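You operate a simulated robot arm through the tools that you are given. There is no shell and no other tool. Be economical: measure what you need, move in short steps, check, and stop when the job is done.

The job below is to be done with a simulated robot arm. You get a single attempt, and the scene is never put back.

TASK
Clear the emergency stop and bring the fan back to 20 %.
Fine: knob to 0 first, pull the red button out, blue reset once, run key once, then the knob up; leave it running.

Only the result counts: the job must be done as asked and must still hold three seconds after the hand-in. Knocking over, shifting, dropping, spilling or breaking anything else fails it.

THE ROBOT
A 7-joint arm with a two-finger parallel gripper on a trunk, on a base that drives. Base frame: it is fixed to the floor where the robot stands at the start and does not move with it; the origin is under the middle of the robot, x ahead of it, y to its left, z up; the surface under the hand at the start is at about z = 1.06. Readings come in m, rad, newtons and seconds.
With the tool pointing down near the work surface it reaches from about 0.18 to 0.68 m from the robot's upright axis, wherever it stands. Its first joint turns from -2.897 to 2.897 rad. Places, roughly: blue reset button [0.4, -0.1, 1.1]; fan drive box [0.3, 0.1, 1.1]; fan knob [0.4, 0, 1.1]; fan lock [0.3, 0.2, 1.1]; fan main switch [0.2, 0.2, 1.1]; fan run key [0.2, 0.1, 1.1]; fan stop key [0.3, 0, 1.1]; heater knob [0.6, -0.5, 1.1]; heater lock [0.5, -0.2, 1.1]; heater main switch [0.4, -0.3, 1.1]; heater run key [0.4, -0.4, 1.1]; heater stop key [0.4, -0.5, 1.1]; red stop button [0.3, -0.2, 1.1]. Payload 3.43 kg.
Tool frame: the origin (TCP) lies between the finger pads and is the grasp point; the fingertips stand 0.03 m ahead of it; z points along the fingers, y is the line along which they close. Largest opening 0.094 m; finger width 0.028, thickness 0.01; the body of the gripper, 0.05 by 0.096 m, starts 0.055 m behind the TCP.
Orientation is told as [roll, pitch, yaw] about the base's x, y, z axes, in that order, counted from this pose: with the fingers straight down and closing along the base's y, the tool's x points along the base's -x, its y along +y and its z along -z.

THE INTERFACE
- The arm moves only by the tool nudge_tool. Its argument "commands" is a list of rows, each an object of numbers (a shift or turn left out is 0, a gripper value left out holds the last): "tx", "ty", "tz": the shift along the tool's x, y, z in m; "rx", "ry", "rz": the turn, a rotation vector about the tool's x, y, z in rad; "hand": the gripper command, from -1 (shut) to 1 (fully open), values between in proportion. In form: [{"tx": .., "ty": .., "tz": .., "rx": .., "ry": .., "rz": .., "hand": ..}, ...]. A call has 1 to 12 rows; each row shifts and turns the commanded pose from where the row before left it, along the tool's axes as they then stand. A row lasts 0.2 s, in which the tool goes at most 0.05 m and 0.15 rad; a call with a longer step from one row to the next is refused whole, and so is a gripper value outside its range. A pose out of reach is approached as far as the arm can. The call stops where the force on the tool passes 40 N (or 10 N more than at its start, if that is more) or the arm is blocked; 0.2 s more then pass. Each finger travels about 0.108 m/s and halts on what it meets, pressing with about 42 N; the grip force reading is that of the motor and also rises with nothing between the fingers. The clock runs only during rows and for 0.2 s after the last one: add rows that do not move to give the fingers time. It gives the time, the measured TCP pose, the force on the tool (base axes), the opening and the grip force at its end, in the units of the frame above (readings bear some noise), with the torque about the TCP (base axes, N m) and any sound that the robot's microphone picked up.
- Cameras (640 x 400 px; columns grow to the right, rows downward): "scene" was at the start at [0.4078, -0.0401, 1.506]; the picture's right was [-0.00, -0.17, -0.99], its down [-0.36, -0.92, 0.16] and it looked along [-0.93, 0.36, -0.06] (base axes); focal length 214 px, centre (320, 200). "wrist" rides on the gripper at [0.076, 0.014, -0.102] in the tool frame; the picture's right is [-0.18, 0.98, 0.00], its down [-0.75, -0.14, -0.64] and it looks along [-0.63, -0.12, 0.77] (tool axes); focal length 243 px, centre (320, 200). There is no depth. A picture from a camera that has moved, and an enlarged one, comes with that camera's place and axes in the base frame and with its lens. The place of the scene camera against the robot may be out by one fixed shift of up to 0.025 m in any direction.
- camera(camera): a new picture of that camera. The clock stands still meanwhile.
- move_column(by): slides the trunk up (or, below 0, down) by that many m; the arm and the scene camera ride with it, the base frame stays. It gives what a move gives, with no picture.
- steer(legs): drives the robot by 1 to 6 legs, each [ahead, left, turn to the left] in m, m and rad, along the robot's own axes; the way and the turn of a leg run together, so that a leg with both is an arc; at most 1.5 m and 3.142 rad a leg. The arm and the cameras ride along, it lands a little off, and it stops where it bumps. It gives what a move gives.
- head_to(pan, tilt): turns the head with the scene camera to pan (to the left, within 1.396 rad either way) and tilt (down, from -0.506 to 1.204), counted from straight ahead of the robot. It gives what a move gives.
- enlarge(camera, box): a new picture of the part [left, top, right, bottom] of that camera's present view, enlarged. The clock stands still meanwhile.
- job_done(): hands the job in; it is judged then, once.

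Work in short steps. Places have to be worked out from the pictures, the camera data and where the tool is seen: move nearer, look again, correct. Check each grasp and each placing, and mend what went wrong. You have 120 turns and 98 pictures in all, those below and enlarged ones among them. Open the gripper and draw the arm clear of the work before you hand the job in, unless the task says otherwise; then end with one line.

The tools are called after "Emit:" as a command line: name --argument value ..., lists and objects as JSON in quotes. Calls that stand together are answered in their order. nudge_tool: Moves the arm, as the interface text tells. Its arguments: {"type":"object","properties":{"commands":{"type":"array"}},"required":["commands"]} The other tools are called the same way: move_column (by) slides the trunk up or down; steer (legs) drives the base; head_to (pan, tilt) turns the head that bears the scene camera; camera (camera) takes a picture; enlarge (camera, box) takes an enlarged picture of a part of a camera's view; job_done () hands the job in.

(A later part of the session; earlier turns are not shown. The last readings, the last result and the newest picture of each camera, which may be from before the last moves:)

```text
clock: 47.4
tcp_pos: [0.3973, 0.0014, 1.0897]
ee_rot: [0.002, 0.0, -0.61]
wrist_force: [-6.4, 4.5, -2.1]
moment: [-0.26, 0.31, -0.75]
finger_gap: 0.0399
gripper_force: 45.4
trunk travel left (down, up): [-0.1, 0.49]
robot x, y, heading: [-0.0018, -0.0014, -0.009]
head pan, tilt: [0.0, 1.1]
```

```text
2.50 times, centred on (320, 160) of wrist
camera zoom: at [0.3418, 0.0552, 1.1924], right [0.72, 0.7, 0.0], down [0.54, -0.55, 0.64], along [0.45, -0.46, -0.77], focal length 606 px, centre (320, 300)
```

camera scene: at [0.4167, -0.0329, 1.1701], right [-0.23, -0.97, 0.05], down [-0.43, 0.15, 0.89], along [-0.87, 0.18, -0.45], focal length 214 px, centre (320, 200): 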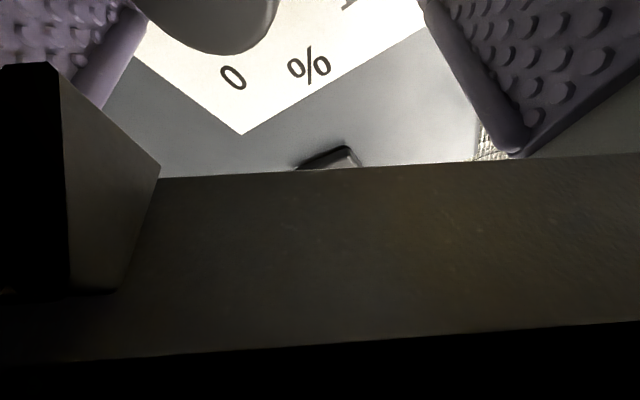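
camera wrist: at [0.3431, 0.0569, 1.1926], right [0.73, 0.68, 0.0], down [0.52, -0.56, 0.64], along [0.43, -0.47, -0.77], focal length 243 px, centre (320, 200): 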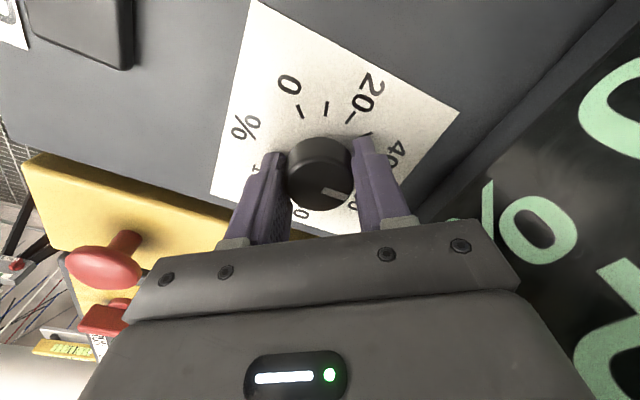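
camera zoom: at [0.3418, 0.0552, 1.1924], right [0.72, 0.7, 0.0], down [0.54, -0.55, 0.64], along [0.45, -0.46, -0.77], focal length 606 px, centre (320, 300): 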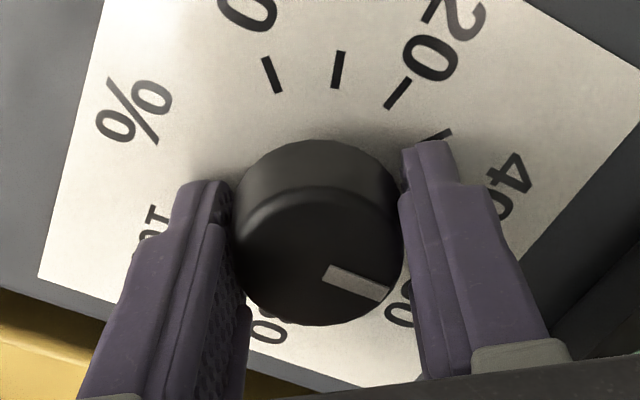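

There is a firm stop at about 49 %. I'll release, rise and look at the display, the lock and the dial for the cause.

Emit:
nudge_tool --commands '[{"hand": 0.6}, {}, {"tz": -0.02}, {"tz": -0.04}, {"tz": -0.04}, {"tz": -0.04}, {"rz": -0.15}, {"rz": -0.15}, {"rz": -0.15}, {"rz": -0.15, "tx": 0.03}, {"tx": 0.03, "ty": 0.035}, {}]'

Emit:
camera --camera "wrist"

```text
clock: 50.0
tcp_pos: [0.337, 0.0401, 1.2305]
ee_rot: [0.003, 0.0, -0.014]
wrist_force: [-0.1, 0.7, 0.3]
moment: [-0.02, 0.03, 0.03]
finger_gap: 0.0754
gripper_force: 0.1
trunk travel left (down, up): [-0.1, 0.49]
robot x, y, heading: [-0.0005, -0.0017, -0.008]
head pan, tilt: [0.0, 1.1]
```

```text
62 pictures are left
camera wrist: at [0.2607, 0.0541, 1.3322], right [0.2, 0.98, 0.0], down [0.75, -0.15, 0.64], along [0.63, -0.12, -0.77], focal length 243 px, centre (320, 200)
```

wrist: 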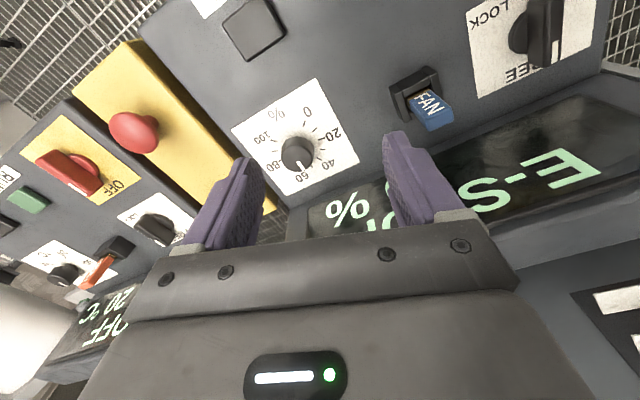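

Emit:
enlarge --camera "wrist" --box '[220, 70, 380, 200]'

Emit:
enlarge --camera "wrist" --box '[380, 0, 620, 150]'

```text
3.08 times, centred on (300, 135) of wrist
camera zoom: at [0.2607, 0.0541, 1.3322], right [0.2, 0.98, 0.0], down [0.75, -0.15, 0.64], along [0.63, -0.12, -0.77], focal length 746 px, centre (382, 400)
```

zoom: 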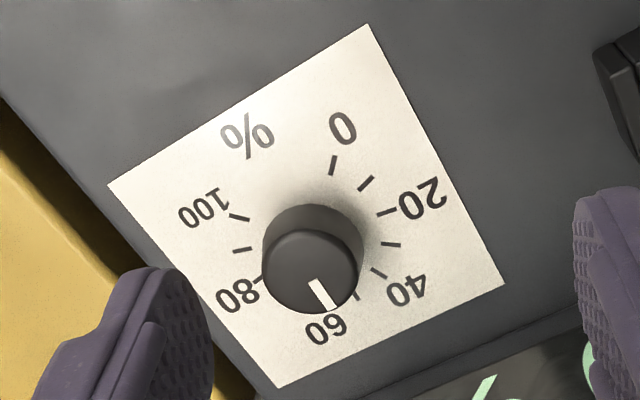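

```text
2.67 times, centred on (500, 75) of wrist
camera zoom: at [0.2607, 0.0541, 1.3322], right [0.2, 0.98, 0.0], down [0.75, -0.15, 0.64], along [0.63, -0.12, -0.77], focal length 647 px, centre (-160, 533)
```

zoom: 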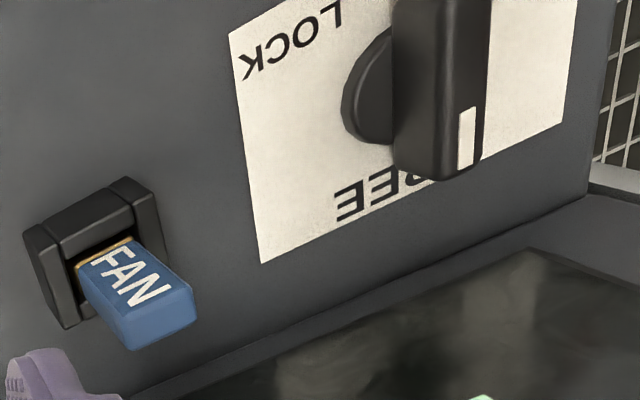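

The lock reads FREE, the plug is in, and the pointer rests at about 52 %. For comparison I'll see how the heater knob's pointer sits on its scale.

Emit:
enlarge --camera "wrist" --box '[0, 180, 200, 305]'

Emit:
enlarge --camera "wrist" --box '[270, 130, 640, 260]'

```text
3.20 times, centred on (100, 242) of wrist
camera zoom: at [0.2607, 0.0541, 1.3322], right [0.2, 0.98, 0.0], down [0.75, -0.15, 0.64], along [0.63, -0.12, -0.77], focal length 776 px, centre (1024, 64)
```

zoom: 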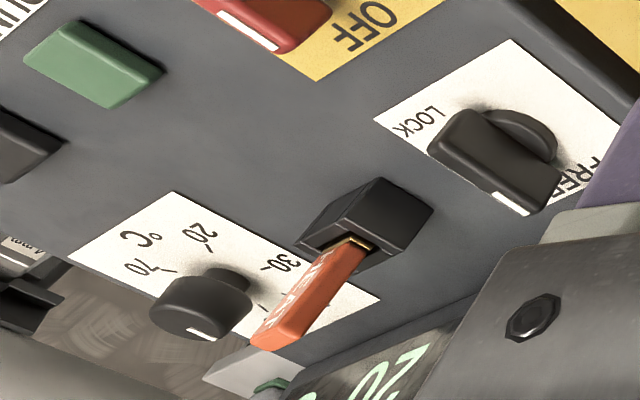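

```text
1.73 times, centred on (455, 195) of wrist
camera zoom: at [0.2607, 0.0541, 1.3322], right [0.2, 0.98, 0.0], down [0.75, -0.15, 0.64], along [0.63, -0.12, -0.77], focal length 420 px, centre (86, 209)
```

zoom: 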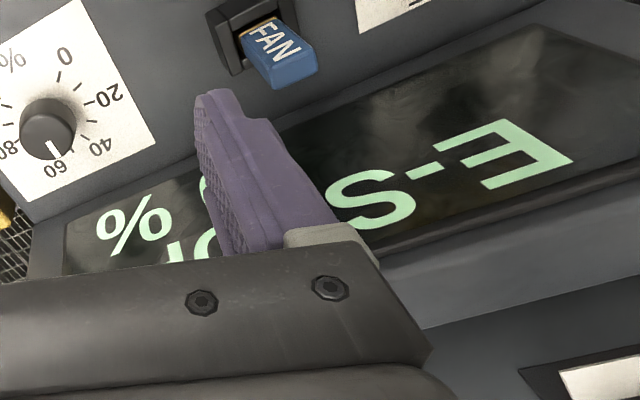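

The dial is symmetric about +x of the box, and the stop sits near the middle of it, which is odd. I'll go back over the knob and try once more, with the tips clear of the panel and better centring, before concluding anything.

Emit:
nudge_tool --commands '[{"tx": -0.03, "ty": -0.02, "rz": 0.14}, {"rz": 0.14}, {"rz": 0.14}, {"rz": 0.14}, {"rz": 0.14}, {"rz": 0.14}, {"rz": 0.14}, {"rz": 0.14}, {"rz": 0.14}, {"rz": 0.14}, {}]'

```text
clock: 52.4
tcp_pos: [0.3683, 0.0196, 1.23]
ee_rot: [-0.001, 0.002, -1.414]
wrist_force: [0.5, 0.3, 0.4]
moment: [0.02, -0.01, 0.0]
finger_gap: 0.0748
gripper_force: 0.0
trunk travel left (down, up): [-0.1, 0.49]
robot x, y, heading: [-0.0012, -0.0005, -0.013]
head pan, tilt: [0.0, 1.1]
```

I'll shift onto the knob axis and descend to TCP z of about 1.094.

Emit:
nudge_tool --commands '[{"tx": -0.0226, "ty": 0.0243}, {"tz": 0.04}, {"tz": 0.04}, {"tz": 0.03}, {"tz": 0.02}, {"tz": 0.005}, {}, {"hand": -1}, {}, {}, {}]'

Emit:
camera --camera "wrist"

```text
clock: 54.8
tcp_pos: [0.3954, 0.0007, 1.0939]
ee_rot: [-0.001, 0.002, -1.411]
wrist_force: [-1.4, -0.3, -4.7]
moment: [-0.1, -0.54, -0.02]
finger_gap: 0.0392
gripper_force: 45.2
trunk travel left (down, up): [-0.1, 0.49]
robot x, y, heading: [-0.0029, -0.0028, -0.009]
head pan, tilt: [0.0, 1.1]
```

```text
57 pictures are left
camera wrist: at [0.3966, 0.0782, 1.1967], right [1.0, -0.03, 0.0], down [-0.02, -0.77, 0.64], along [-0.02, -0.64, -0.77], focal length 243 px, centre (320, 200)
```

wrist: 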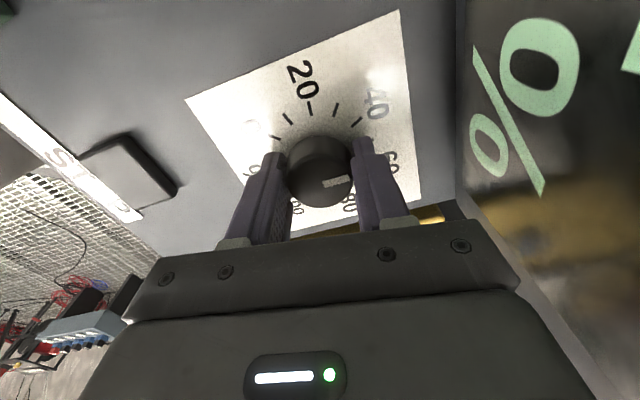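

The centring is better and forces are low. I'll turn CCW in two small stages and compare the moments.

Emit:
nudge_tool --commands '[{"rz": -0.08}, {"rz": -0.08}, {"rz": -0.08}]'

Emit:
nudge_tool --commands '[{"rz": -0.08}, {"rz": -0.08}, {"rz": -0.08}, {"rz": -0.08}, {"rz": -0.08}]'

Emit:
camera --camera "wrist"

```text
clock: 55.6
tcp_pos: [0.3949, 0.0007, 1.0947]
ee_rot: [0.0, 0.002, -1.171]
wrist_force: [-4.2, -0.1, -3.4]
moment: [0.02, -0.23, -0.51]
finger_gap: 0.0399
gripper_force: 45.0
trunk travel left (down, up): [-0.1, 0.49]
robot x, y, heading: [-0.0029, -0.0002, -0.011]
head pan, tilt: [0.0, 1.1]
```

```text
clock: 56.8
tcp_pos: [0.395, 0.0012, 1.0944]
ee_rot: [0.001, 0.002, -0.773]
wrist_force: [-1.3, -0.8, 1.8]
moment: [-0.17, 0.46, -0.74]
finger_gap: 0.0397
gripper_force: 45.2
trunk travel left (down, up): [-0.1, 0.49]
robot x, y, heading: [-0.0019, -0.0009, -0.013]
head pan, tilt: [0.0, 1.1]
```

```text
56 pictures are left
camera wrist: at [0.3501, 0.0636, 1.1972], right [0.82, 0.58, 0.0], down [0.44, -0.63, 0.64], along [0.37, -0.52, -0.77], focal length 243 px, centre (320, 200)
```

wrist: 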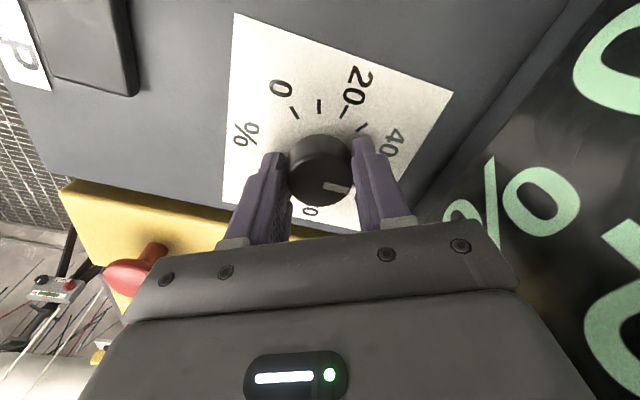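

The resistance builds like a soft end stop and the pointer rests at about 10° when released. Either this is the true zero with a slipped pointer, or something limits the travel. I'll test by turning clockwise to see whether it passes the "100" mark.

Emit:
nudge_tool --commands '[{"rz": 0.12}, {"rz": 0.12}, {"rz": 0.12}, {"rz": 0.12}, {"rz": 0.12}, {"rz": 0.12}, {}, {"hand": 0.3}, {}, {}]'

Emit:
nudge_tool --commands '[{"rz": -0.13}, {"rz": -0.13}, {"rz": -0.13}, {"rz": -0.13}, {"rz": -0.13}, {"rz": -0.13}, {"rz": -0.1}, {}, {"hand": -1}, {}, {}]'

Emit:
nudge_tool --commands '[{"rz": 0.13}, {"rz": 0.13}, {"rz": 0.13}, {"rz": 0.13}, {"rz": 0.13}, {"rz": 0.13}, {"rz": 0.1}, {}, {"hand": 0.3}, {}, {}]'

Emit:
camera --camera "wrist"

```text
clock: 59.0
tcp_pos: [0.3934, 0.0024, 1.0943]
ee_rot: [0.001, 0.002, -1.494]
wrist_force: [-0.1, 0.2, -0.1]
moment: [0.0, 0.03, 0.0]
finger_gap: 0.0609
gripper_force: 0.2
trunk travel left (down, up): [-0.1, 0.49]
robot x, y, heading: [0.0008, -0.0011, -0.016]
head pan, tilt: [0.0, 1.1]
```

```text
clock: 61.4
tcp_pos: [0.3953, 0.0004, 1.0947]
ee_rot: [0.001, 0.002, -0.611]
wrist_force: [-0.5, -2.3, -0.4]
moment: [-0.26, 0.04, -0.04]
finger_gap: 0.0387
gripper_force: 45.1
trunk travel left (down, up): [-0.1, 0.49]
robot x, y, heading: [-0.0008, 0.0014, -0.007]
head pan, tilt: [0.0, 1.1]
```

```text
clock: 63.8
tcp_pos: [0.3955, 0.0008, 1.0948]
ee_rot: [0.001, 0.002, -1.495]
wrist_force: [-0.8, 0.5, -0.4]
moment: [0.01, 0.02, 0.01]
finger_gap: 0.0613
gripper_force: 0.0
trunk travel left (down, up): [-0.1, 0.49]
robot x, y, heading: [0.0006, -0.002, -0.005]
head pan, tilt: [0.0, 1.1]
```

```text
55 pictures are left
camera wrist: at [0.4033, 0.0774, 1.1973], right [0.99, -0.11, 0.0], down [-0.08, -0.76, 0.64], along [-0.07, -0.64, -0.77], focal length 243 px, centre (320, 200)
```

wrist: 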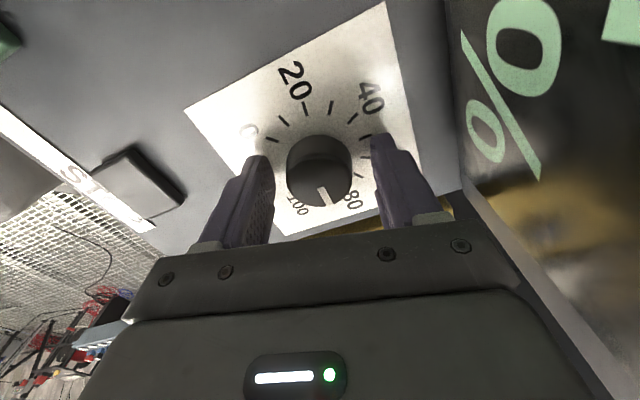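

The pointer is now at about 85. Two more clockwise strokes should show whether it passes 100.

Emit:
nudge_tool --commands '[{"rz": -0.13}, {"rz": -0.13}, {"rz": -0.13}, {"rz": -0.13}, {"rz": -0.13}, {"rz": -0.13}, {"rz": -0.1}, {}, {"hand": -1}, {}, {}]'

Emit:
nudge_tool --commands '[{"rz": 0.13}, {"rz": 0.13}, {"rz": 0.13}, {"rz": 0.13}, {"rz": 0.13}, {"rz": 0.13}, {"rz": 0.1}]'

Emit:
enlarge --camera "wrist" --box '[220, 80, 420, 240]'

```text
clock: 66.2
tcp_pos: [0.3964, -0.0, 1.0948]
ee_rot: [0.001, 0.0, -0.612]
wrist_force: [0.3, -0.4, 1.6]
moment: [-0.4, 0.27, -0.04]
finger_gap: 0.0392
gripper_force: 45.6
trunk travel left (down, up): [-0.1, 0.49]
robot x, y, heading: [0.0015, -0.0007, -0.009]
head pan, tilt: [0.0, 1.1]
```

```text
clock: 67.8
tcp_pos: [0.3948, 0.0005, 1.0954]
ee_rot: [-0.001, 0.002, -1.497]
wrist_force: [-5.2, -5.3, -7.1]
moment: [-0.49, -0.8, 0.02]
finger_gap: 0.0397
gripper_force: 44.9
trunk travel left (down, up): [-0.1, 0.49]
robot x, y, heading: [0.0025, -0.0045, -0.011]
head pan, tilt: [0.0, 1.1]
```

```text
2.50 times, centred on (320, 160) of wrist
camera zoom: at [0.4031, 0.077, 1.197], right [0.99, -0.11, 0.0], down [-0.08, -0.76, 0.64], along [-0.07, -0.64, -0.77], focal length 606 px, centre (320, 300)
```

zoom: 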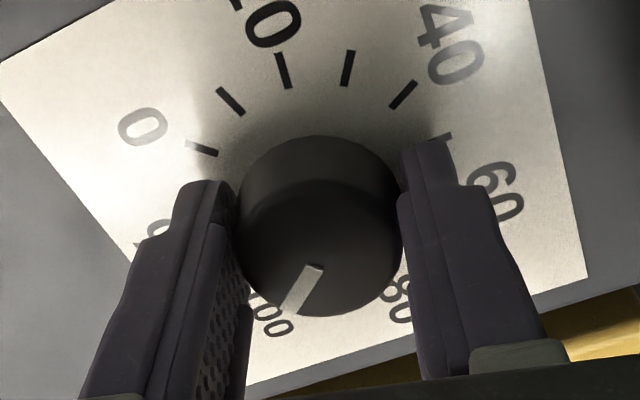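

The pointer is at about 100 with no resistance. One more stroke will decide it.

Emit:
nudge_tool --commands '[{"hand": 0.3}, {}, {"rz": -0.13}, {"rz": -0.13}, {"rz": -0.13}, {"rz": -0.13}, {"rz": -0.13}, {}, {"hand": -1}, {}, {}]'

Emit:
nudge_tool --commands '[{"rz": 0.13}, {"rz": 0.13}, {"rz": 0.13}]'

Emit:
enlarge --camera "wrist" --box '[220, 80, 420, 240]'

```text
clock: 70.2
tcp_pos: [0.3954, -0.0001, 1.0951]
ee_rot: [-0.001, 0.001, -0.843]
wrist_force: [-1.3, -1.4, -0.5]
moment: [-0.32, 0.12, 0.0]
finger_gap: 0.0386
gripper_force: 44.3
trunk travel left (down, up): [-0.1, 0.49]
robot x, y, heading: [-0.0019, -0.0009, -0.009]
head pan, tilt: [0.0, 1.1]
```

```text
clock: 71.0
tcp_pos: [0.3951, 0.0014, 1.095]
ee_rot: [0.002, 0.001, -1.236]
wrist_force: [-2.8, 0.6, -2.5]
moment: [0.06, -0.35, 0.01]
finger_gap: 0.0385
gripper_force: 44.8
trunk travel left (down, up): [-0.1, 0.49]
robot x, y, heading: [-0.0003, 0.0035, -0.01]
head pan, tilt: [0.0, 1.1]
```

```text
2.50 times, centred on (320, 160) of wrist
camera zoom: at [0.383, 0.077, 1.1972], right [0.99, 0.15, 0.0], down [0.12, -0.76, 0.64], along [0.1, -0.63, -0.77], focal length 606 px, centre (320, 300)
```

zoom: 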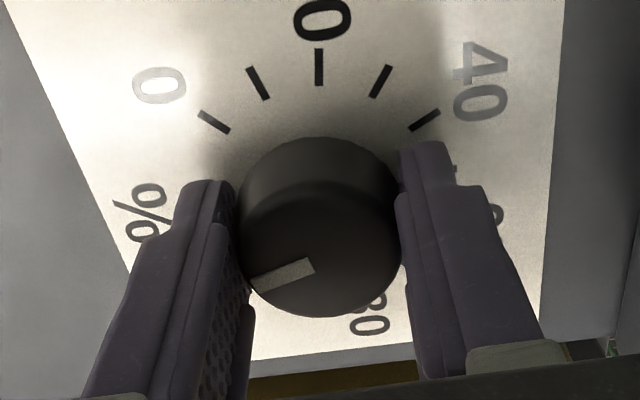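

The pointer passes 100 freely and is now in the blank gap, so it doesn't match the shaft and the scale can't be trusted. To confirm that the CCW stop is the true zero, I'll continue CW and look for the other stop, expected 270° from the first.

Emit:
nudge_tool --commands '[{"rz": 0.13}, {"rz": 0.13}, {"hand": 0.3}, {}, {"rz": -0.15}, {"rz": -0.15}, {"rz": -0.15}, {"rz": -0.15}, {"rz": -0.15}, {"rz": -0.14}, {}]'

Emit:
nudge_tool --commands '[{"hand": -1}, {}, {}, {"rz": 0.13}, {"rz": 0.13}, {"rz": 0.13}, {"rz": 0.13}, {"rz": 0.13}, {"rz": 0.13}, {"rz": 0.11}]'

Emit:
nudge_tool --commands '[{"hand": 0.3}, {}, {"rz": -0.15}, {"rz": -0.15}, {"rz": -0.15}, {"rz": -0.15}, {"rz": -0.15}, {"rz": -0.14}, {}]'

Emit:
nudge_tool --commands '[{"hand": -1}, {}, {}, {"rz": 0.13}, {"rz": 0.13}, {"rz": 0.13}, {"rz": 0.13}, {"rz": 0.13}, {"rz": 0.13}, {"rz": 0.11}]'

Emit:
enlarge --camera "wrist" --box '[220, 80, 420, 240]'

```text
clock: 73.4
tcp_pos: [0.396, 0.0002, 1.0956]
ee_rot: [0.001, 0.002, -0.602]
wrist_force: [-0.7, 0.4, -0.4]
moment: [0.01, 0.0, -0.02]
finger_gap: 0.061
gripper_force: 0.0
trunk travel left (down, up): [-0.1, 0.49]
robot x, y, heading: [-0.0016, -0.0002, -0.006]
head pan, tilt: [0.0, 1.1]
```

```text
clock: 75.6
tcp_pos: [0.3955, 0.0007, 1.0943]
ee_rot: [-0.001, 0.001, -1.495]
wrist_force: [-3.6, -3.9, -8.0]
moment: [-0.48, -0.6, -0.02]
finger_gap: 0.0397
gripper_force: 45.0
trunk travel left (down, up): [-0.1, 0.49]
robot x, y, heading: [-0.0006, -0.0015, -0.006]
head pan, tilt: [0.0, 1.1]
```

```text
clock: 77.6
tcp_pos: [0.3961, 0.0014, 1.0955]
ee_rot: [-0.001, 0.003, -0.602]
wrist_force: [0.2, -0.1, 0.7]
moment: [-0.01, 0.0, -0.03]
finger_gap: 0.0611
gripper_force: 0.0
trunk travel left (down, up): [-0.1, 0.49]
robot x, y, heading: [-0.0029, -0.001, -0.013]
head pan, tilt: [0.0, 1.1]
```

```text
clock: 79.8
tcp_pos: [0.3953, 0.001, 1.0955]
ee_rot: [0.0, 0.002, -1.496]
wrist_force: [-3.4, -1.3, 0.9]
moment: [0.03, 0.04, 0.14]
finger_gap: 0.0385
gripper_force: 45.1
trunk travel left (down, up): [-0.1, 0.49]
robot x, y, heading: [0.0005, -0.0015, -0.01]
head pan, tilt: [0.0, 1.1]
```

```text
2.50 times, centred on (320, 160) of wrist
camera zoom: at [0.403, 0.0775, 1.1972], right [0.99, -0.11, 0.0], down [-0.08, -0.76, 0.64], along [-0.07, -0.64, -0.77], focal length 606 px, centre (320, 300)
```

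zoom: 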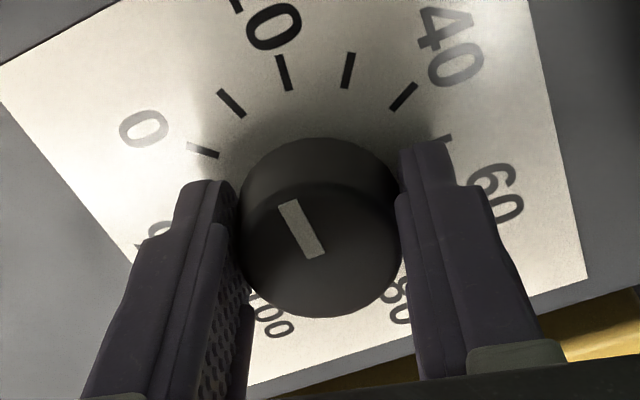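

The pointer is now at about 109°, some 260° from the first stop. One more stroke checks for the stop there.

Emit:
nudge_tool --commands '[{"hand": 0.3}, {}, {"rz": -0.15}, {"rz": -0.15}, {"rz": -0.15}, {"rz": -0.15}, {}, {"hand": -1}, {}, {}]'

Emit:
nudge_tool --commands '[{"rz": 0.12}, {"rz": 0.12}, {"rz": 0.12}, {"rz": 0.12}, {"rz": 0.1}]'

Emit:
enlarge --camera "wrist" --box '[220, 80, 420, 240]'

```text
clock: 82.0
tcp_pos: [0.3952, 0.0014, 1.0954]
ee_rot: [0.001, 0.003, -0.896]
wrist_force: [0.3, -0.1, 0.4]
moment: [-0.34, 0.23, 0.07]
finger_gap: 0.0389
gripper_force: 45.6
trunk travel left (down, up): [-0.1, 0.49]
robot x, y, heading: [-0.0021, -0.0046, -0.011]
head pan, tilt: [0.0, 1.1]
```

```text
clock: 83.2
tcp_pos: [0.3958, -0.0004, 1.0949]
ee_rot: [-0.001, 0.0, -1.479]
wrist_force: [-2.8, -0.9, -0.5]
moment: [0.08, -0.1, 0.16]
finger_gap: 0.0389
gripper_force: 44.9
trunk travel left (down, up): [-0.1, 0.49]
robot x, y, heading: [-0.0035, -0.0043, -0.01]
head pan, tilt: [0.0, 1.1]
```

```text
2.50 times, centred on (320, 160) of wrist
camera zoom: at [0.4017, 0.0776, 1.1971], right [1.0, -0.09, 0.0], down [-0.07, -0.76, 0.64], along [-0.06, -0.64, -0.77], focal length 606 px, centre (320, 300)
```

zoom: 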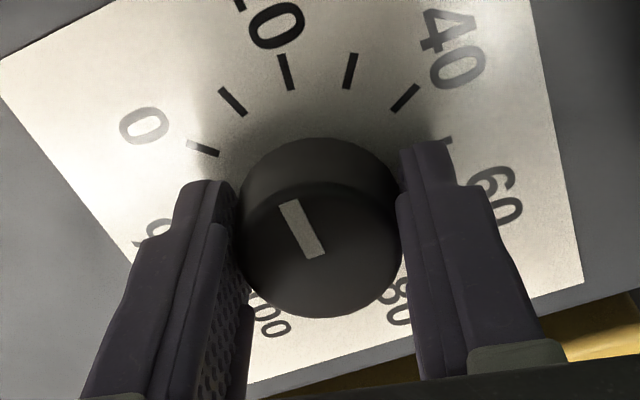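

It didn't move, so the travel is about 270° between stops and the CCW stop is the true 0; the pointer cap is offset. I'll now turn it back CCW with repeated strokes.

Emit:
nudge_tool --commands '[{"rz": -0.13}, {"rz": -0.13}, {"rz": -0.13}, {"rz": -0.13}, {"rz": -0.13}, {"rz": -0.13}, {"rz": -0.1}, {}, {"hand": 0.3}, {}]'

Emit:
nudge_tool --commands '[{"rz": 0.15}, {"rz": 0.15}, {"rz": 0.15}, {"rz": 0.15}, {"rz": 0.15}, {"rz": 0.13}, {}, {"hand": -1}, {}, {}]'

Emit:
nudge_tool --commands '[{"rz": -0.13}, {"rz": -0.13}, {"rz": -0.13}, {"rz": -0.13}, {"rz": -0.13}, {"rz": -0.13}, {"rz": -0.1}, {}, {"hand": 0.3}, {}]'

Emit:
nudge_tool --commands '[{"rz": 0.15}, {"rz": 0.15}, {"rz": 0.15}, {"rz": 0.15}, {"rz": 0.15}, {"rz": 0.13}, {}, {"hand": -1}, {}, {}]'

Emit:
nudge_tool --commands '[{"rz": -0.13}, {"rz": -0.13}, {"rz": -0.13}, {"rz": -0.13}, {"rz": -0.13}, {"rz": -0.13}, {"rz": -0.1}, {}, {"hand": 0.3}, {}]'

Emit:
nudge_tool --commands '[{"rz": 0.15}, {"rz": 0.15}, {"rz": 0.15}, {"rz": 0.15}, {"rz": 0.15}, {"rz": 0.13}, {}, {"hand": -1}, {}, {}]'

Emit:
enlarge --camera "wrist" --box '[220, 80, 420, 240]'

```text
clock: 85.4
tcp_pos: [0.3952, 0.0017, 1.0953]
ee_rot: [0.002, 0.002, -0.595]
wrist_force: [0.8, -0.1, -0.4]
moment: [0.02, 0.01, -0.01]
finger_gap: 0.0609
gripper_force: 0.0
trunk travel left (down, up): [-0.1, 0.49]
robot x, y, heading: [-0.0025, -0.0029, -0.014]
head pan, tilt: [0.0, 1.1]
```

```text
clock: 87.6
tcp_pos: [0.3952, 0.0012, 1.095]
ee_rot: [0.0, 0.001, -1.473]
wrist_force: [-3.1, 0.1, -2.9]
moment: [0.1, -0.23, -0.01]
finger_gap: 0.0395
gripper_force: 44.9
trunk travel left (down, up): [-0.1, 0.49]
robot x, y, heading: [-0.002, -0.0064, -0.012]
head pan, tilt: [0.0, 1.1]
```

```text
clock: 89.8
tcp_pos: [0.3955, 0.0007, 1.0948]
ee_rot: [0.0, 0.002, -0.594]
wrist_force: [0.1, 0.4, 0.0]
moment: [0.02, 0.02, -0.01]
finger_gap: 0.0611
gripper_force: 0.0
trunk travel left (down, up): [-0.1, 0.49]
robot x, y, heading: [0.0012, -0.005, -0.011]
head pan, tilt: [0.0, 1.1]
```

```text
clock: 92.0
tcp_pos: [0.395, 0.0004, 1.0953]
ee_rot: [-0.001, 0.002, -1.475]
wrist_force: [-2.6, 1.1, -2.9]
moment: [0.16, -0.21, 0.01]
finger_gap: 0.0398
gripper_force: 45.0
trunk travel left (down, up): [-0.1, 0.49]
robot x, y, heading: [-0.0007, 0.0003, -0.009]
head pan, tilt: [0.0, 1.1]
```

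```text
clock: 94.2
tcp_pos: [0.3956, 0.0017, 1.0949]
ee_rot: [0.003, 0.001, -0.594]
wrist_force: [0.4, -0.7, 1.4]
moment: [0.01, 0.0, 0.03]
finger_gap: 0.0612
gripper_force: 0.1
trunk travel left (down, up): [-0.1, 0.49]
robot x, y, heading: [-0.0019, -0.0013, -0.009]
head pan, tilt: [0.0, 1.1]
```

```text
clock: 96.4
tcp_pos: [0.3941, 0.0019, 1.0948]
ee_rot: [-0.004, 0.002, -1.474]
wrist_force: [-4.6, -0.2, -3.3]
moment: [0.26, 0.08, -0.03]
finger_gap: 0.0387
gripper_force: 45.1
trunk travel left (down, up): [-0.1, 0.49]
robot x, y, heading: [-0.0004, -0.0018, -0.011]
head pan, tilt: [0.0, 1.1]
```

```text
2.50 times, centred on (320, 160) of wrist
camera zoom: at [0.4014, 0.0776, 1.1971], right [1.0, -0.09, 0.0], down [-0.07, -0.76, 0.64], along [-0.06, -0.64, -0.77], focal length 606 px, centre (320, 300)
```

zoom: 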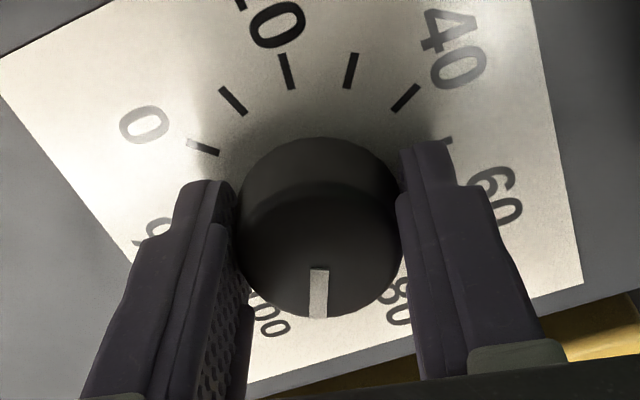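

Three strokes moved it 155° with no slip. Three more will bring it firmly to the CCW stop.

Emit:
nudge_tool --commands '[{"rz": -0.13}, {"rz": -0.13}, {"rz": -0.13}, {"rz": -0.13}, {"rz": -0.13}, {"rz": -0.13}, {"rz": -0.1}, {}, {"hand": 0.3}, {}]'

Emit:
nudge_tool --commands '[{"rz": 0.15}, {"rz": 0.15}, {"rz": 0.15}, {"rz": 0.15}, {"rz": 0.15}, {"rz": 0.13}, {}, {"hand": -1}, {}, {}]'

Emit:
nudge_tool --commands '[{"rz": -0.13}, {"rz": -0.13}, {"rz": -0.13}, {"rz": -0.13}, {"rz": -0.13}, {"rz": -0.13}, {"rz": -0.1}, {}, {"hand": 0.3}, {}]'

Emit:
nudge_tool --commands '[{"rz": 0.15}, {"rz": 0.15}, {"rz": 0.15}, {"rz": 0.15}, {"rz": 0.15}, {"rz": 0.13}, {}, {"hand": -1}, {}, {}]'

Emit:
nudge_tool --commands '[{"rz": -0.13}, {"rz": -0.13}, {"rz": -0.13}, {"rz": -0.13}, {"rz": -0.13}]'

Emit:
enlarge --camera "wrist" --box '[220, 80, 420, 240]'

```text
clock: 98.6
tcp_pos: [0.3954, 0.001, 1.0946]
ee_rot: [0.003, 0.001, -0.594]
wrist_force: [-0.5, 0.0, 0.3]
moment: [0.01, 0.02, 0.0]
finger_gap: 0.0609
gripper_force: 0.0
trunk travel left (down, up): [-0.1, 0.49]
robot x, y, heading: [0.0027, -0.0008, -0.012]
head pan, tilt: [0.0, 1.1]
```

```text
clock: 100.8
tcp_pos: [0.3963, 0.0015, 1.0953]
ee_rot: [0.0, 0.003, -1.474]
wrist_force: [-3.4, 0.5, -2.1]
moment: [0.13, -0.19, 0.0]
finger_gap: 0.0393
gripper_force: 44.6
trunk travel left (down, up): [-0.1, 0.49]
robot x, y, heading: [0.0011, -0.0045, -0.012]
head pan, tilt: [0.0, 1.1]
```

```text
clock: 103.0
tcp_pos: [0.3957, 0.001, 1.0936]
ee_rot: [0.003, 0.002, -0.593]
wrist_force: [-0.1, 0.6, -0.5]
moment: [0.0, -0.01, -0.02]
finger_gap: 0.0612
gripper_force: 0.1
trunk travel left (down, up): [-0.1, 0.49]
robot x, y, heading: [-0.0023, -0.0037, -0.009]
head pan, tilt: [0.0, 1.1]
```

```text
clock: 105.2
tcp_pos: [0.3947, 0.0009, 1.0951]
ee_rot: [0.001, 0.001, -1.474]
wrist_force: [-0.4, 0.8, -1.6]
moment: [0.2, -0.25, 0.0]
finger_gap: 0.0398
gripper_force: 45.2
trunk travel left (down, up): [-0.1, 0.49]
robot x, y, heading: [0.0009, 0.0012, -0.011]
head pan, tilt: [0.0, 1.1]
```

```text
clock: 106.4
tcp_pos: [0.3959, 0.0011, 1.0942]
ee_rot: [0.0, 0.001, -0.819]
wrist_force: [-0.1, 0.3, -4.8]
moment: [0.08, -0.16, -0.82]
finger_gap: 0.0395
gripper_force: 44.9
trunk travel left (down, up): [-0.1, 0.49]
robot x, y, heading: [0.0003, -0.0003, -0.012]
head pan, tilt: [0.0, 1.1]
```

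```text
2.50 times, centred on (320, 160) of wrist
camera zoom: at [0.3534, 0.0657, 1.1969], right [0.84, 0.54, 0.0], down [0.41, -0.65, 0.64], along [0.34, -0.54, -0.77], focal length 606 px, centre (320, 300)
```

zoom: 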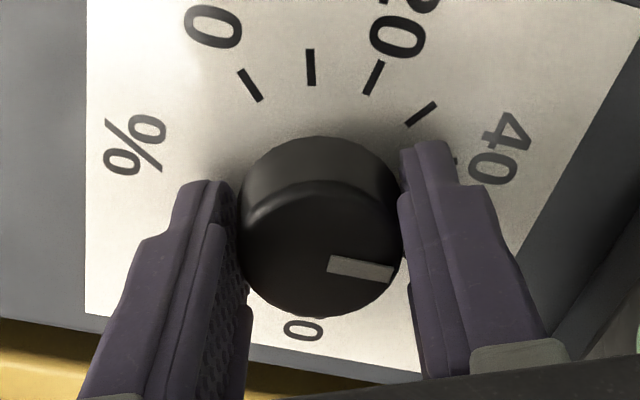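

The knob is at its CCW stop, with −0.8 N·m against it. I'll open, rise and move to above the red button.

Emit:
nudge_tool --commands '[{"hand": 1}, {}, {"tz": -0.03}, {"tz": -0.04}, {"tz": -0.04}, {"tz": -0.03}, {}]'

Emit:
nudge_tool --commands '[{"rz": -0.15}, {"rz": -0.15}, {"rz": -0.15}, {"rz": -0.15}, {"rz": -0.15}, {"rz": -0.069}, {"tx": 0.022, "ty": -0.04}, {"tx": 0.022, "ty": -0.04}, {"tx": 0.022, "ty": -0.04}, {"ty": -0.038}, {}]'

Emit:
camera --camera "wrist"

```text
clock: 108.0
tcp_pos: [0.3955, 0.0008, 1.2352]
ee_rot: [0.002, 0.002, -0.821]
wrist_force: [0.1, 0.1, -0.4]
moment: [-0.01, 0.01, -0.03]
finger_gap: 0.0939
gripper_force: 0.1
trunk travel left (down, up): [-0.1, 0.49]
robot x, y, heading: [-0.0022, -0.0025, -0.011]
head pan, tilt: [0.0, 1.1]
```

```text
clock: 110.4
tcp_pos: [0.3278, -0.1579, 1.2337]
ee_rot: [0.002, -0.001, -0.002]
wrist_force: [0.1, -0.3, 0.8]
moment: [-0.02, -0.03, 0.04]
finger_gap: 0.0941
gripper_force: 0.2
trunk travel left (down, up): [-0.1, 0.49]
robot x, y, heading: [-0.0012, -0.0044, -0.012]
head pan, tilt: [0.0, 1.1]
```

```text
48 pictures are left
camera wrist: at [0.2526, -0.1434, 1.3364], right [0.19, 0.98, 0.0], down [0.75, -0.14, 0.64], along [0.63, -0.12, -0.77], focal length 243 px, centre (320, 200)
```

wrist: 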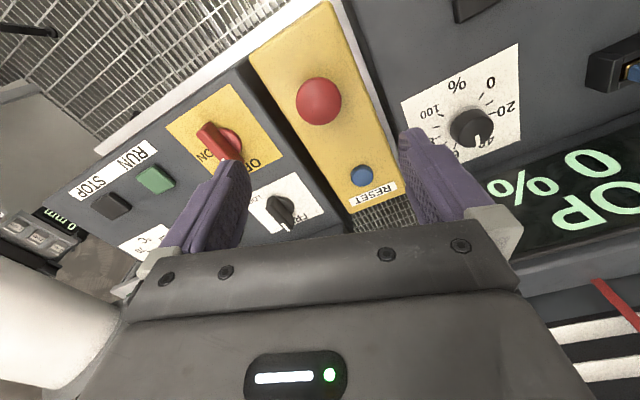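

The red button is right under the TCP at (0.327, −0.158) and about 45 mm wide. I'll descend with the hand open to just above it and look.

Emit:
nudge_tool --commands '[{"tz": 0.04, "hand": 0.7}, {"tz": 0.04}, {"tz": 0.03}, {"tz": 0.01}, {}]'

Emit:
camera --camera "wrist"

```text
clock: 111.6
tcp_pos: [0.3289, -0.1569, 1.114]
ee_rot: [0.003, 0.001, -0.005]
wrist_force: [0.7, -0.1, -1.3]
moment: [-0.02, 0.0, 0.0]
finger_gap: 0.0799
gripper_force: 0.1
trunk travel left (down, up): [-0.1, 0.49]
robot x, y, heading: [-0.0016, -0.0024, -0.01]
head pan, tilt: [0.0, 1.1]
```

```text
47 pictures are left
camera wrist: at [0.2527, -0.143, 1.2165], right [0.19, 0.98, 0.0], down [0.75, -0.15, 0.64], along [0.63, -0.12, -0.77], focal length 243 px, centre (320, 200)
```

wrist: 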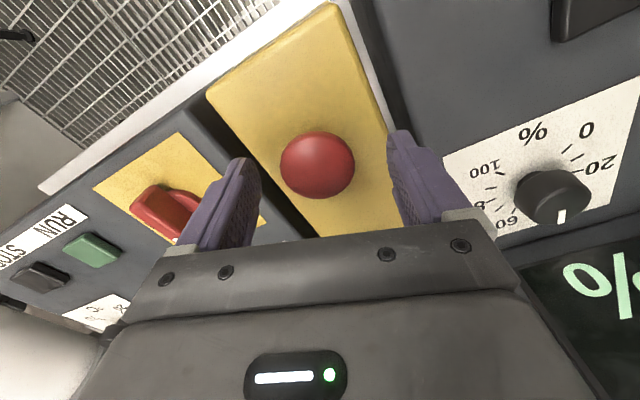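

The button's head centre is at about z 1.09. I'll lower so the pads straddle it and then close.

Emit:
nudge_tool --commands '[{"tz": 0.008}, {"tz": 0.006}, {}, {"hand": -1}, {}, {}, {}]'

Emit:
camera --camera "wrist"

```text
clock: 113.2
tcp_pos: [0.3304, -0.1589, 1.1017]
ee_rot: [0.001, -0.001, -0.004]
wrist_force: [6.8, -13.7, 10.8]
moment: [-0.38, -0.75, 0.32]
finger_gap: 0.0441
gripper_force: 45.1
trunk travel left (down, up): [-0.1, 0.49]
robot x, y, heading: [-0.0005, -0.0013, -0.007]
head pan, tilt: [0.0, 1.1]
```

```text
46 pictures are left
camera wrist: at [0.253, -0.145, 1.2033], right [0.19, 0.98, 0.0], down [0.75, -0.15, 0.64], along [0.63, -0.12, -0.77], focal length 243 px, centre (320, 200)
```

wrist: 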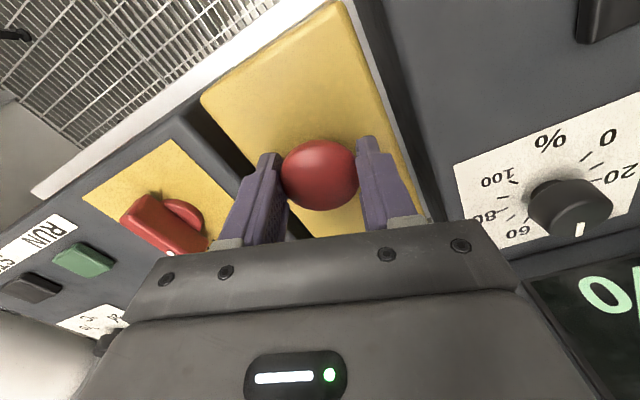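

The head is gripped at 44 mm. I'll pull straight up in small steps.

Emit:
nudge_tool --commands '[{"tz": -0.003}, {"tz": -0.003}, {"tz": -0.003}, {"tz": -0.003}, {}]'

Emit:
camera --camera "wrist"

```text
clock: 114.4
tcp_pos: [0.3301, -0.1594, 1.1135]
ee_rot: [0.003, 0.002, -0.005]
wrist_force: [8.7, -17.9, 3.0]
moment: [-0.39, 1.09, 0.56]
finger_gap: 0.0442
gripper_force: 45.2
trunk travel left (down, up): [-0.1, 0.49]
robot x, y, heading: [-0.0021, -0.0024, -0.009]
head pan, tilt: [0.0, 1.1]
```

```text
45 pictures are left
camera wrist: at [0.2533, -0.1452, 1.2149], right [0.19, 0.98, 0.0], down [0.75, -0.15, 0.64], along [0.63, -0.12, -0.77], focal length 243 px, centre (320, 200)
```

wrist: 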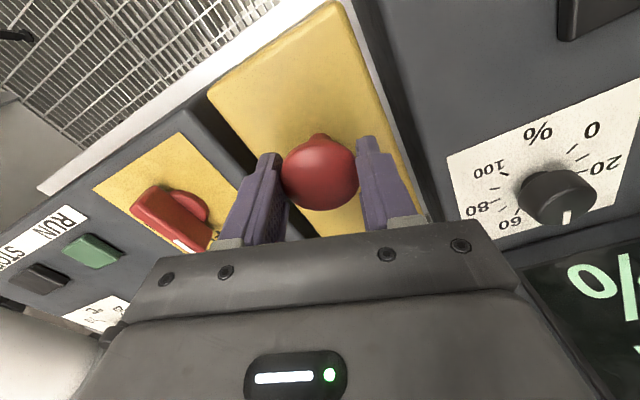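

The head came up with the hand and the stem is showing. I'll pull a little more to reach its end.

Emit:
nudge_tool --commands '[{"tz": -0.002}, {"tz": -0.002}, {"tz": -0.002}, {}]'

Emit:
camera --camera "wrist"

```text
clock: 115.4
tcp_pos: [0.3293, -0.1598, 1.1174]
ee_rot: [0.005, 0.003, -0.004]
wrist_force: [1.0, -16.1, -34.1]
moment: [-0.15, 0.14, 0.48]
finger_gap: 0.0439
gripper_force: 44.6
trunk travel left (down, up): [-0.1, 0.49]
robot x, y, heading: [-0.0023, -0.0072, -0.007]
head pan, tilt: [0.0, 1.1]
```

```text
44 pictures are left
camera wrist: at [0.2534, -0.1454, 1.2198], right [0.19, 0.98, 0.0], down [0.76, -0.15, 0.64], along [0.63, -0.12, -0.77], focal length 243 px, centre (320, 200)
```

wrist: 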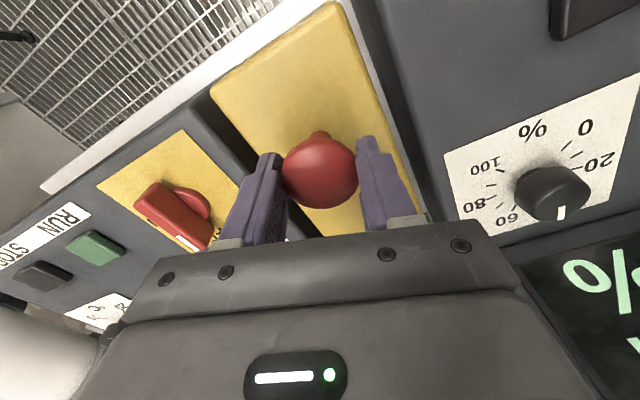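

It hit its top stop with −34 N. I'll release, rise and verify that it stays out.

Emit:
nudge_tool --commands '[{"tz": 0.002}, {"hand": 0.6}, {}, {}, {"tz": -0.03}, {"tz": -0.04}, {"tz": -0.04}, {}]'

Emit:
camera --camera "wrist"

```text
clock: 117.2
tcp_pos: [0.3296, -0.1564, 1.2278]
ee_rot: [0.002, -0.001, -0.002]
wrist_force: [0.0, -0.6, -0.4]
moment: [0.02, -0.02, 0.01]
finger_gap: 0.0754
gripper_force: 0.1
trunk travel left (down, up): [-0.1, 0.49]
robot x, y, heading: [0.0001, 0.0019, -0.01]
head pan, tilt: [0.0, 1.1]
```

```text
43 pictures are left
camera wrist: at [0.2522, -0.1429, 1.3299], right [0.19, 0.98, 0.0], down [0.75, -0.14, 0.64], along [0.63, -0.12, -0.77], focal length 243 px, centre (320, 200)
```

wrist: 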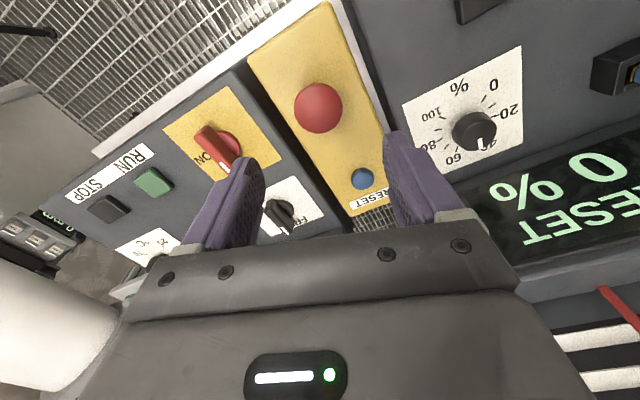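

The display now shows "RESET 0 %". I'll go above the reset button at about (0.447, −0.124) with closed fingers and tilt the hand back so it clears the displays.

Emit:
nudge_tool --commands '[{"tx": -0.04, "ty": 0.011, "hand": -1}, {"tx": -0.04, "ty": 0.011}, {"tx": -0.042, "ty": 0.0105}, {"ry": -0.14}, {"ry": -0.14}, {}]'

Emit:
camera --camera "wrist"

```text
clock: 118.6
tcp_pos: [0.4525, -0.1257, 1.2267]
ee_rot: [0.001, -0.279, -0.005]
wrist_force: [-0.1, 0.1, 0.1]
moment: [-0.01, -0.01, 0.0]
finger_gap: 0.0001
gripper_force: 33.2
trunk travel left (down, up): [-0.1, 0.49]
robot x, y, heading: [-0.0015, -0.0008, -0.013]
head pan, tilt: [0.0, 1.1]
```

```text
42 pictures are left
camera wrist: at [0.3494, -0.1112, 1.3038], right [0.18, 0.98, 0.05], down [0.55, -0.14, 0.82], along [0.82, -0.12, -0.56], focal length 243 px, centre (320, 200)
```

wrist: 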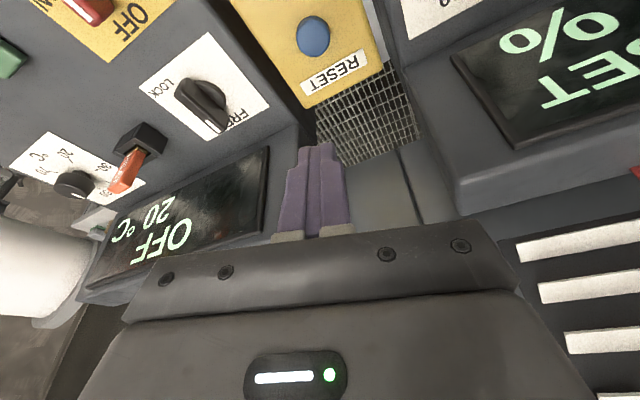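

The reset button is confirmed at (0.446, −0.124). I'll descend vertically to just above it.

Emit:
nudge_tool --commands '[{"tx": 0.011, "tz": 0.0385, "ty": 0.002}, {"tx": 0.011, "tz": 0.0385}, {"tx": 0.0055, "tz": 0.0192}, {}]'

Emit:
camera --camera "wrist"

```text
clock: 119.6
tcp_pos: [0.4514, -0.1232, 1.1262]
ee_rot: [0.001, -0.279, -0.006]
wrist_force: [0.2, 1.2, 0.3]
moment: [-0.01, 0.0, 0.0]
finger_gap: 0.0001
gripper_force: 32.8
trunk travel left (down, up): [-0.1, 0.49]
robot x, y, heading: [-0.004, 0.0003, -0.011]
head pan, tilt: [0.0, 1.1]
```

```text
41 pictures are left
camera wrist: at [0.3491, -0.1087, 1.2032], right [0.18, 0.98, 0.05], down [0.55, -0.14, 0.82], along [0.82, -0.12, -0.56], focal length 243 px, centre (320, 200)
```

wrist: 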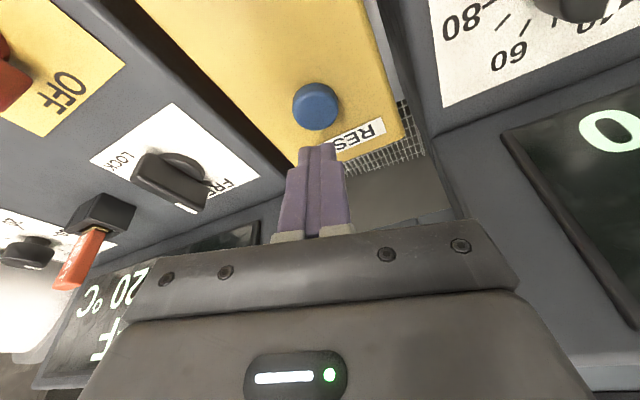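

The contact corner lines up with the button, which is about 32 mm below. I'll descend and press gently in small steps.

Emit:
nudge_tool --commands '[{"tx": 0.00413, "tz": 0.0144}, {"tx": 0.00275, "tz": 0.0096}, {"tx": 0.0011, "tz": 0.0038}, {"tx": 0.00055, "tz": 0.0019}, {}]'

Emit:
camera --camera "wrist"

```text
clock: 120.8
tcp_pos: [0.4514, -0.122, 1.0968]
ee_rot: [0.0, -0.282, -0.002]
wrist_force: [3.9, -1.4, 16.7]
moment: [-0.04, -0.05, 0.0]
finger_gap: 0.0
gripper_force: 33.0
trunk travel left (down, up): [-0.1, 0.49]
robot x, y, heading: [-0.0015, -0.0028, -0.006]
head pan, tilt: [0.0, 1.1]
heard: click
```

```text
40 pictures are left
camera wrist: at [0.349, -0.1084, 1.1736], right [0.18, 0.98, 0.05], down [0.54, -0.14, 0.83], along [0.82, -0.12, -0.56], focal length 243 px, centre (320, 200)
```

wrist: 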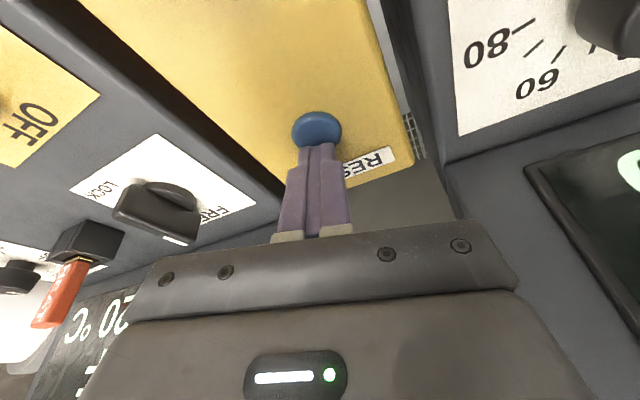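

It clicked once. I'll withdraw straight up and read the display.

Emit:
nudge_tool --commands '[{"tx": -0.0055, "tz": -0.0192}, {"tx": -0.011, "tz": -0.0385}, {"tx": -0.011, "tz": -0.0385}, {"tx": -0.011, "tz": -0.0385}, {"ry": 0.14}, {"ry": 0.14}, {"tx": 0.04}, {"tx": 0.04, "ty": 0.02}, {"tx": 0.035, "ty": 0.03}, {}]'

Emit:
camera --camera "wrist"

```text
clock: 123.0
tcp_pos: [0.3363, -0.0711, 1.2372]
ee_rot: [0.002, 0.001, -0.004]
wrist_force: [-0.3, -0.5, 0.1]
moment: [-0.01, -0.03, 0.03]
finger_gap: 0.0
gripper_force: 33.2
trunk travel left (down, up): [-0.1, 0.49]
robot x, y, heading: [-0.0038, -0.0017, -0.006]
head pan, tilt: [0.0, 1.1]
```

```text
39 pictures are left
camera wrist: at [0.2585, -0.0578, 1.3387], right [0.19, 0.98, 0.0], down [0.75, -0.14, 0.64], along [0.63, -0.12, -0.77], focal length 243 px, centre (320, 200)
```

wrist: 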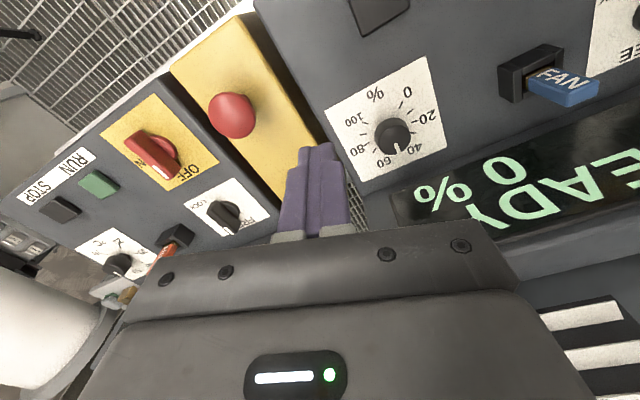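

The display shows "READY 0 %", which supports the knob being at zero. Next I'll move above the green fan run key at about (0.239, 0.086).

Emit:
nudge_tool --commands '[{"tx": 0.025, "ty": 0.04}, {"tx": 0.025, "ty": 0.04}, {"tx": 0.025, "ty": 0.04}, {"tx": 0.02, "ty": 0.037}, {}]'

Emit:
camera --camera "wrist"

```text
clock: 124.2
tcp_pos: [0.2409, 0.0846, 1.2353]
ee_rot: [0.001, 0.0, -0.002]
wrist_force: [0.0, 0.2, -0.5]
moment: [-0.02, 0.06, -0.02]
finger_gap: 0.0
gripper_force: 33.7
trunk travel left (down, up): [-0.1, 0.49]
robot x, y, heading: [0.0008, -0.0043, -0.012]
head pan, tilt: [0.0, 1.1]
```

```text
38 pictures are left
camera wrist: at [0.1642, 0.099, 1.3382], right [0.19, 0.98, 0.0], down [0.75, -0.14, 0.64], along [0.63, -0.12, -0.77], focal length 243 px, centre (320, 200)
```

wrist: 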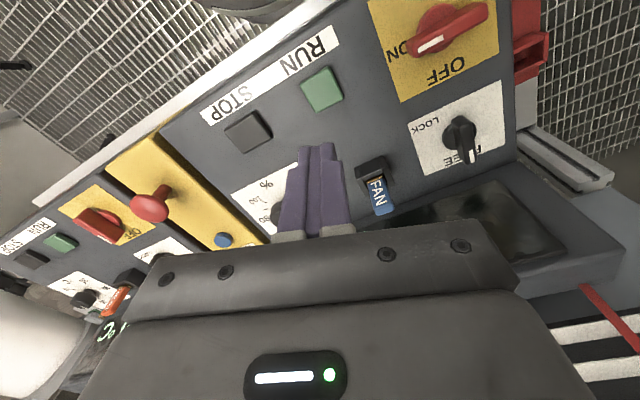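

The run key is at (0.237–0.242, 0.087), right below the tips. I'll descend to just above it.

Emit:
nudge_tool --commands '[{"ty": 0.002, "tx": 0.002, "tz": 0.04}, {"tz": 0.04}, {"tz": 0.03}, {"tz": 0.015}, {}]'

Emit:
camera --camera "wrist"

```text
clock: 125.4
tcp_pos: [0.2391, 0.0874, 1.111]
ee_rot: [0.001, 0.0, -0.003]
wrist_force: [-0.6, -0.4, 0.6]
moment: [0.0, 0.0, -0.01]
finger_gap: 0.0
gripper_force: 32.7
trunk travel left (down, up): [-0.1, 0.49]
robot x, y, heading: [-0.001, -0.0022, -0.013]
head pan, tilt: [0.0, 1.1]
```

```text
37 pictures are left
camera wrist: at [0.1624, 0.1011, 1.2125], right [0.19, 0.98, 0.0], down [0.75, -0.14, 0.64], along [0.63, -0.12, -0.77], focal length 243 px, centre (320, 200)
```

wrist: 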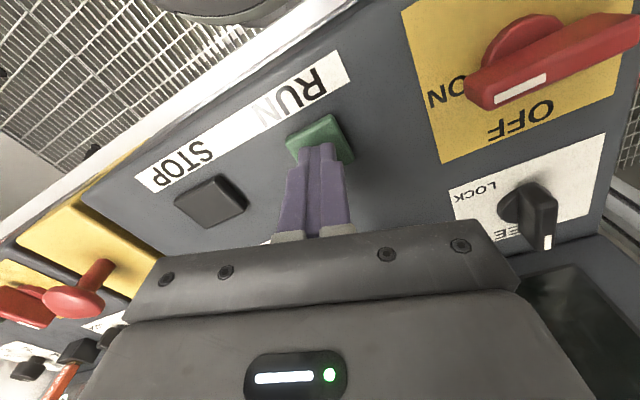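

The tips are centred over the key. I'll press in small steps and listen for the click.

Emit:
nudge_tool --commands '[{"tz": 0.006}, {"tz": 0.004}, {"tz": 0.003}, {"tz": 0.002}, {}]'

```text
clock: 126.6
tcp_pos: [0.2388, 0.0864, 1.0959]
ee_rot: [0.002, 0.001, -0.003]
wrist_force: [-0.4, -0.3, 3.1]
moment: [0.01, 0.04, 0.03]
finger_gap: 0.0001
gripper_force: 32.9
trunk travel left (down, up): [-0.1, 0.49]
robot x, y, heading: [0.0003, -0.0006, -0.012]
head pan, tilt: [0.0, 1.1]
heard: click
```

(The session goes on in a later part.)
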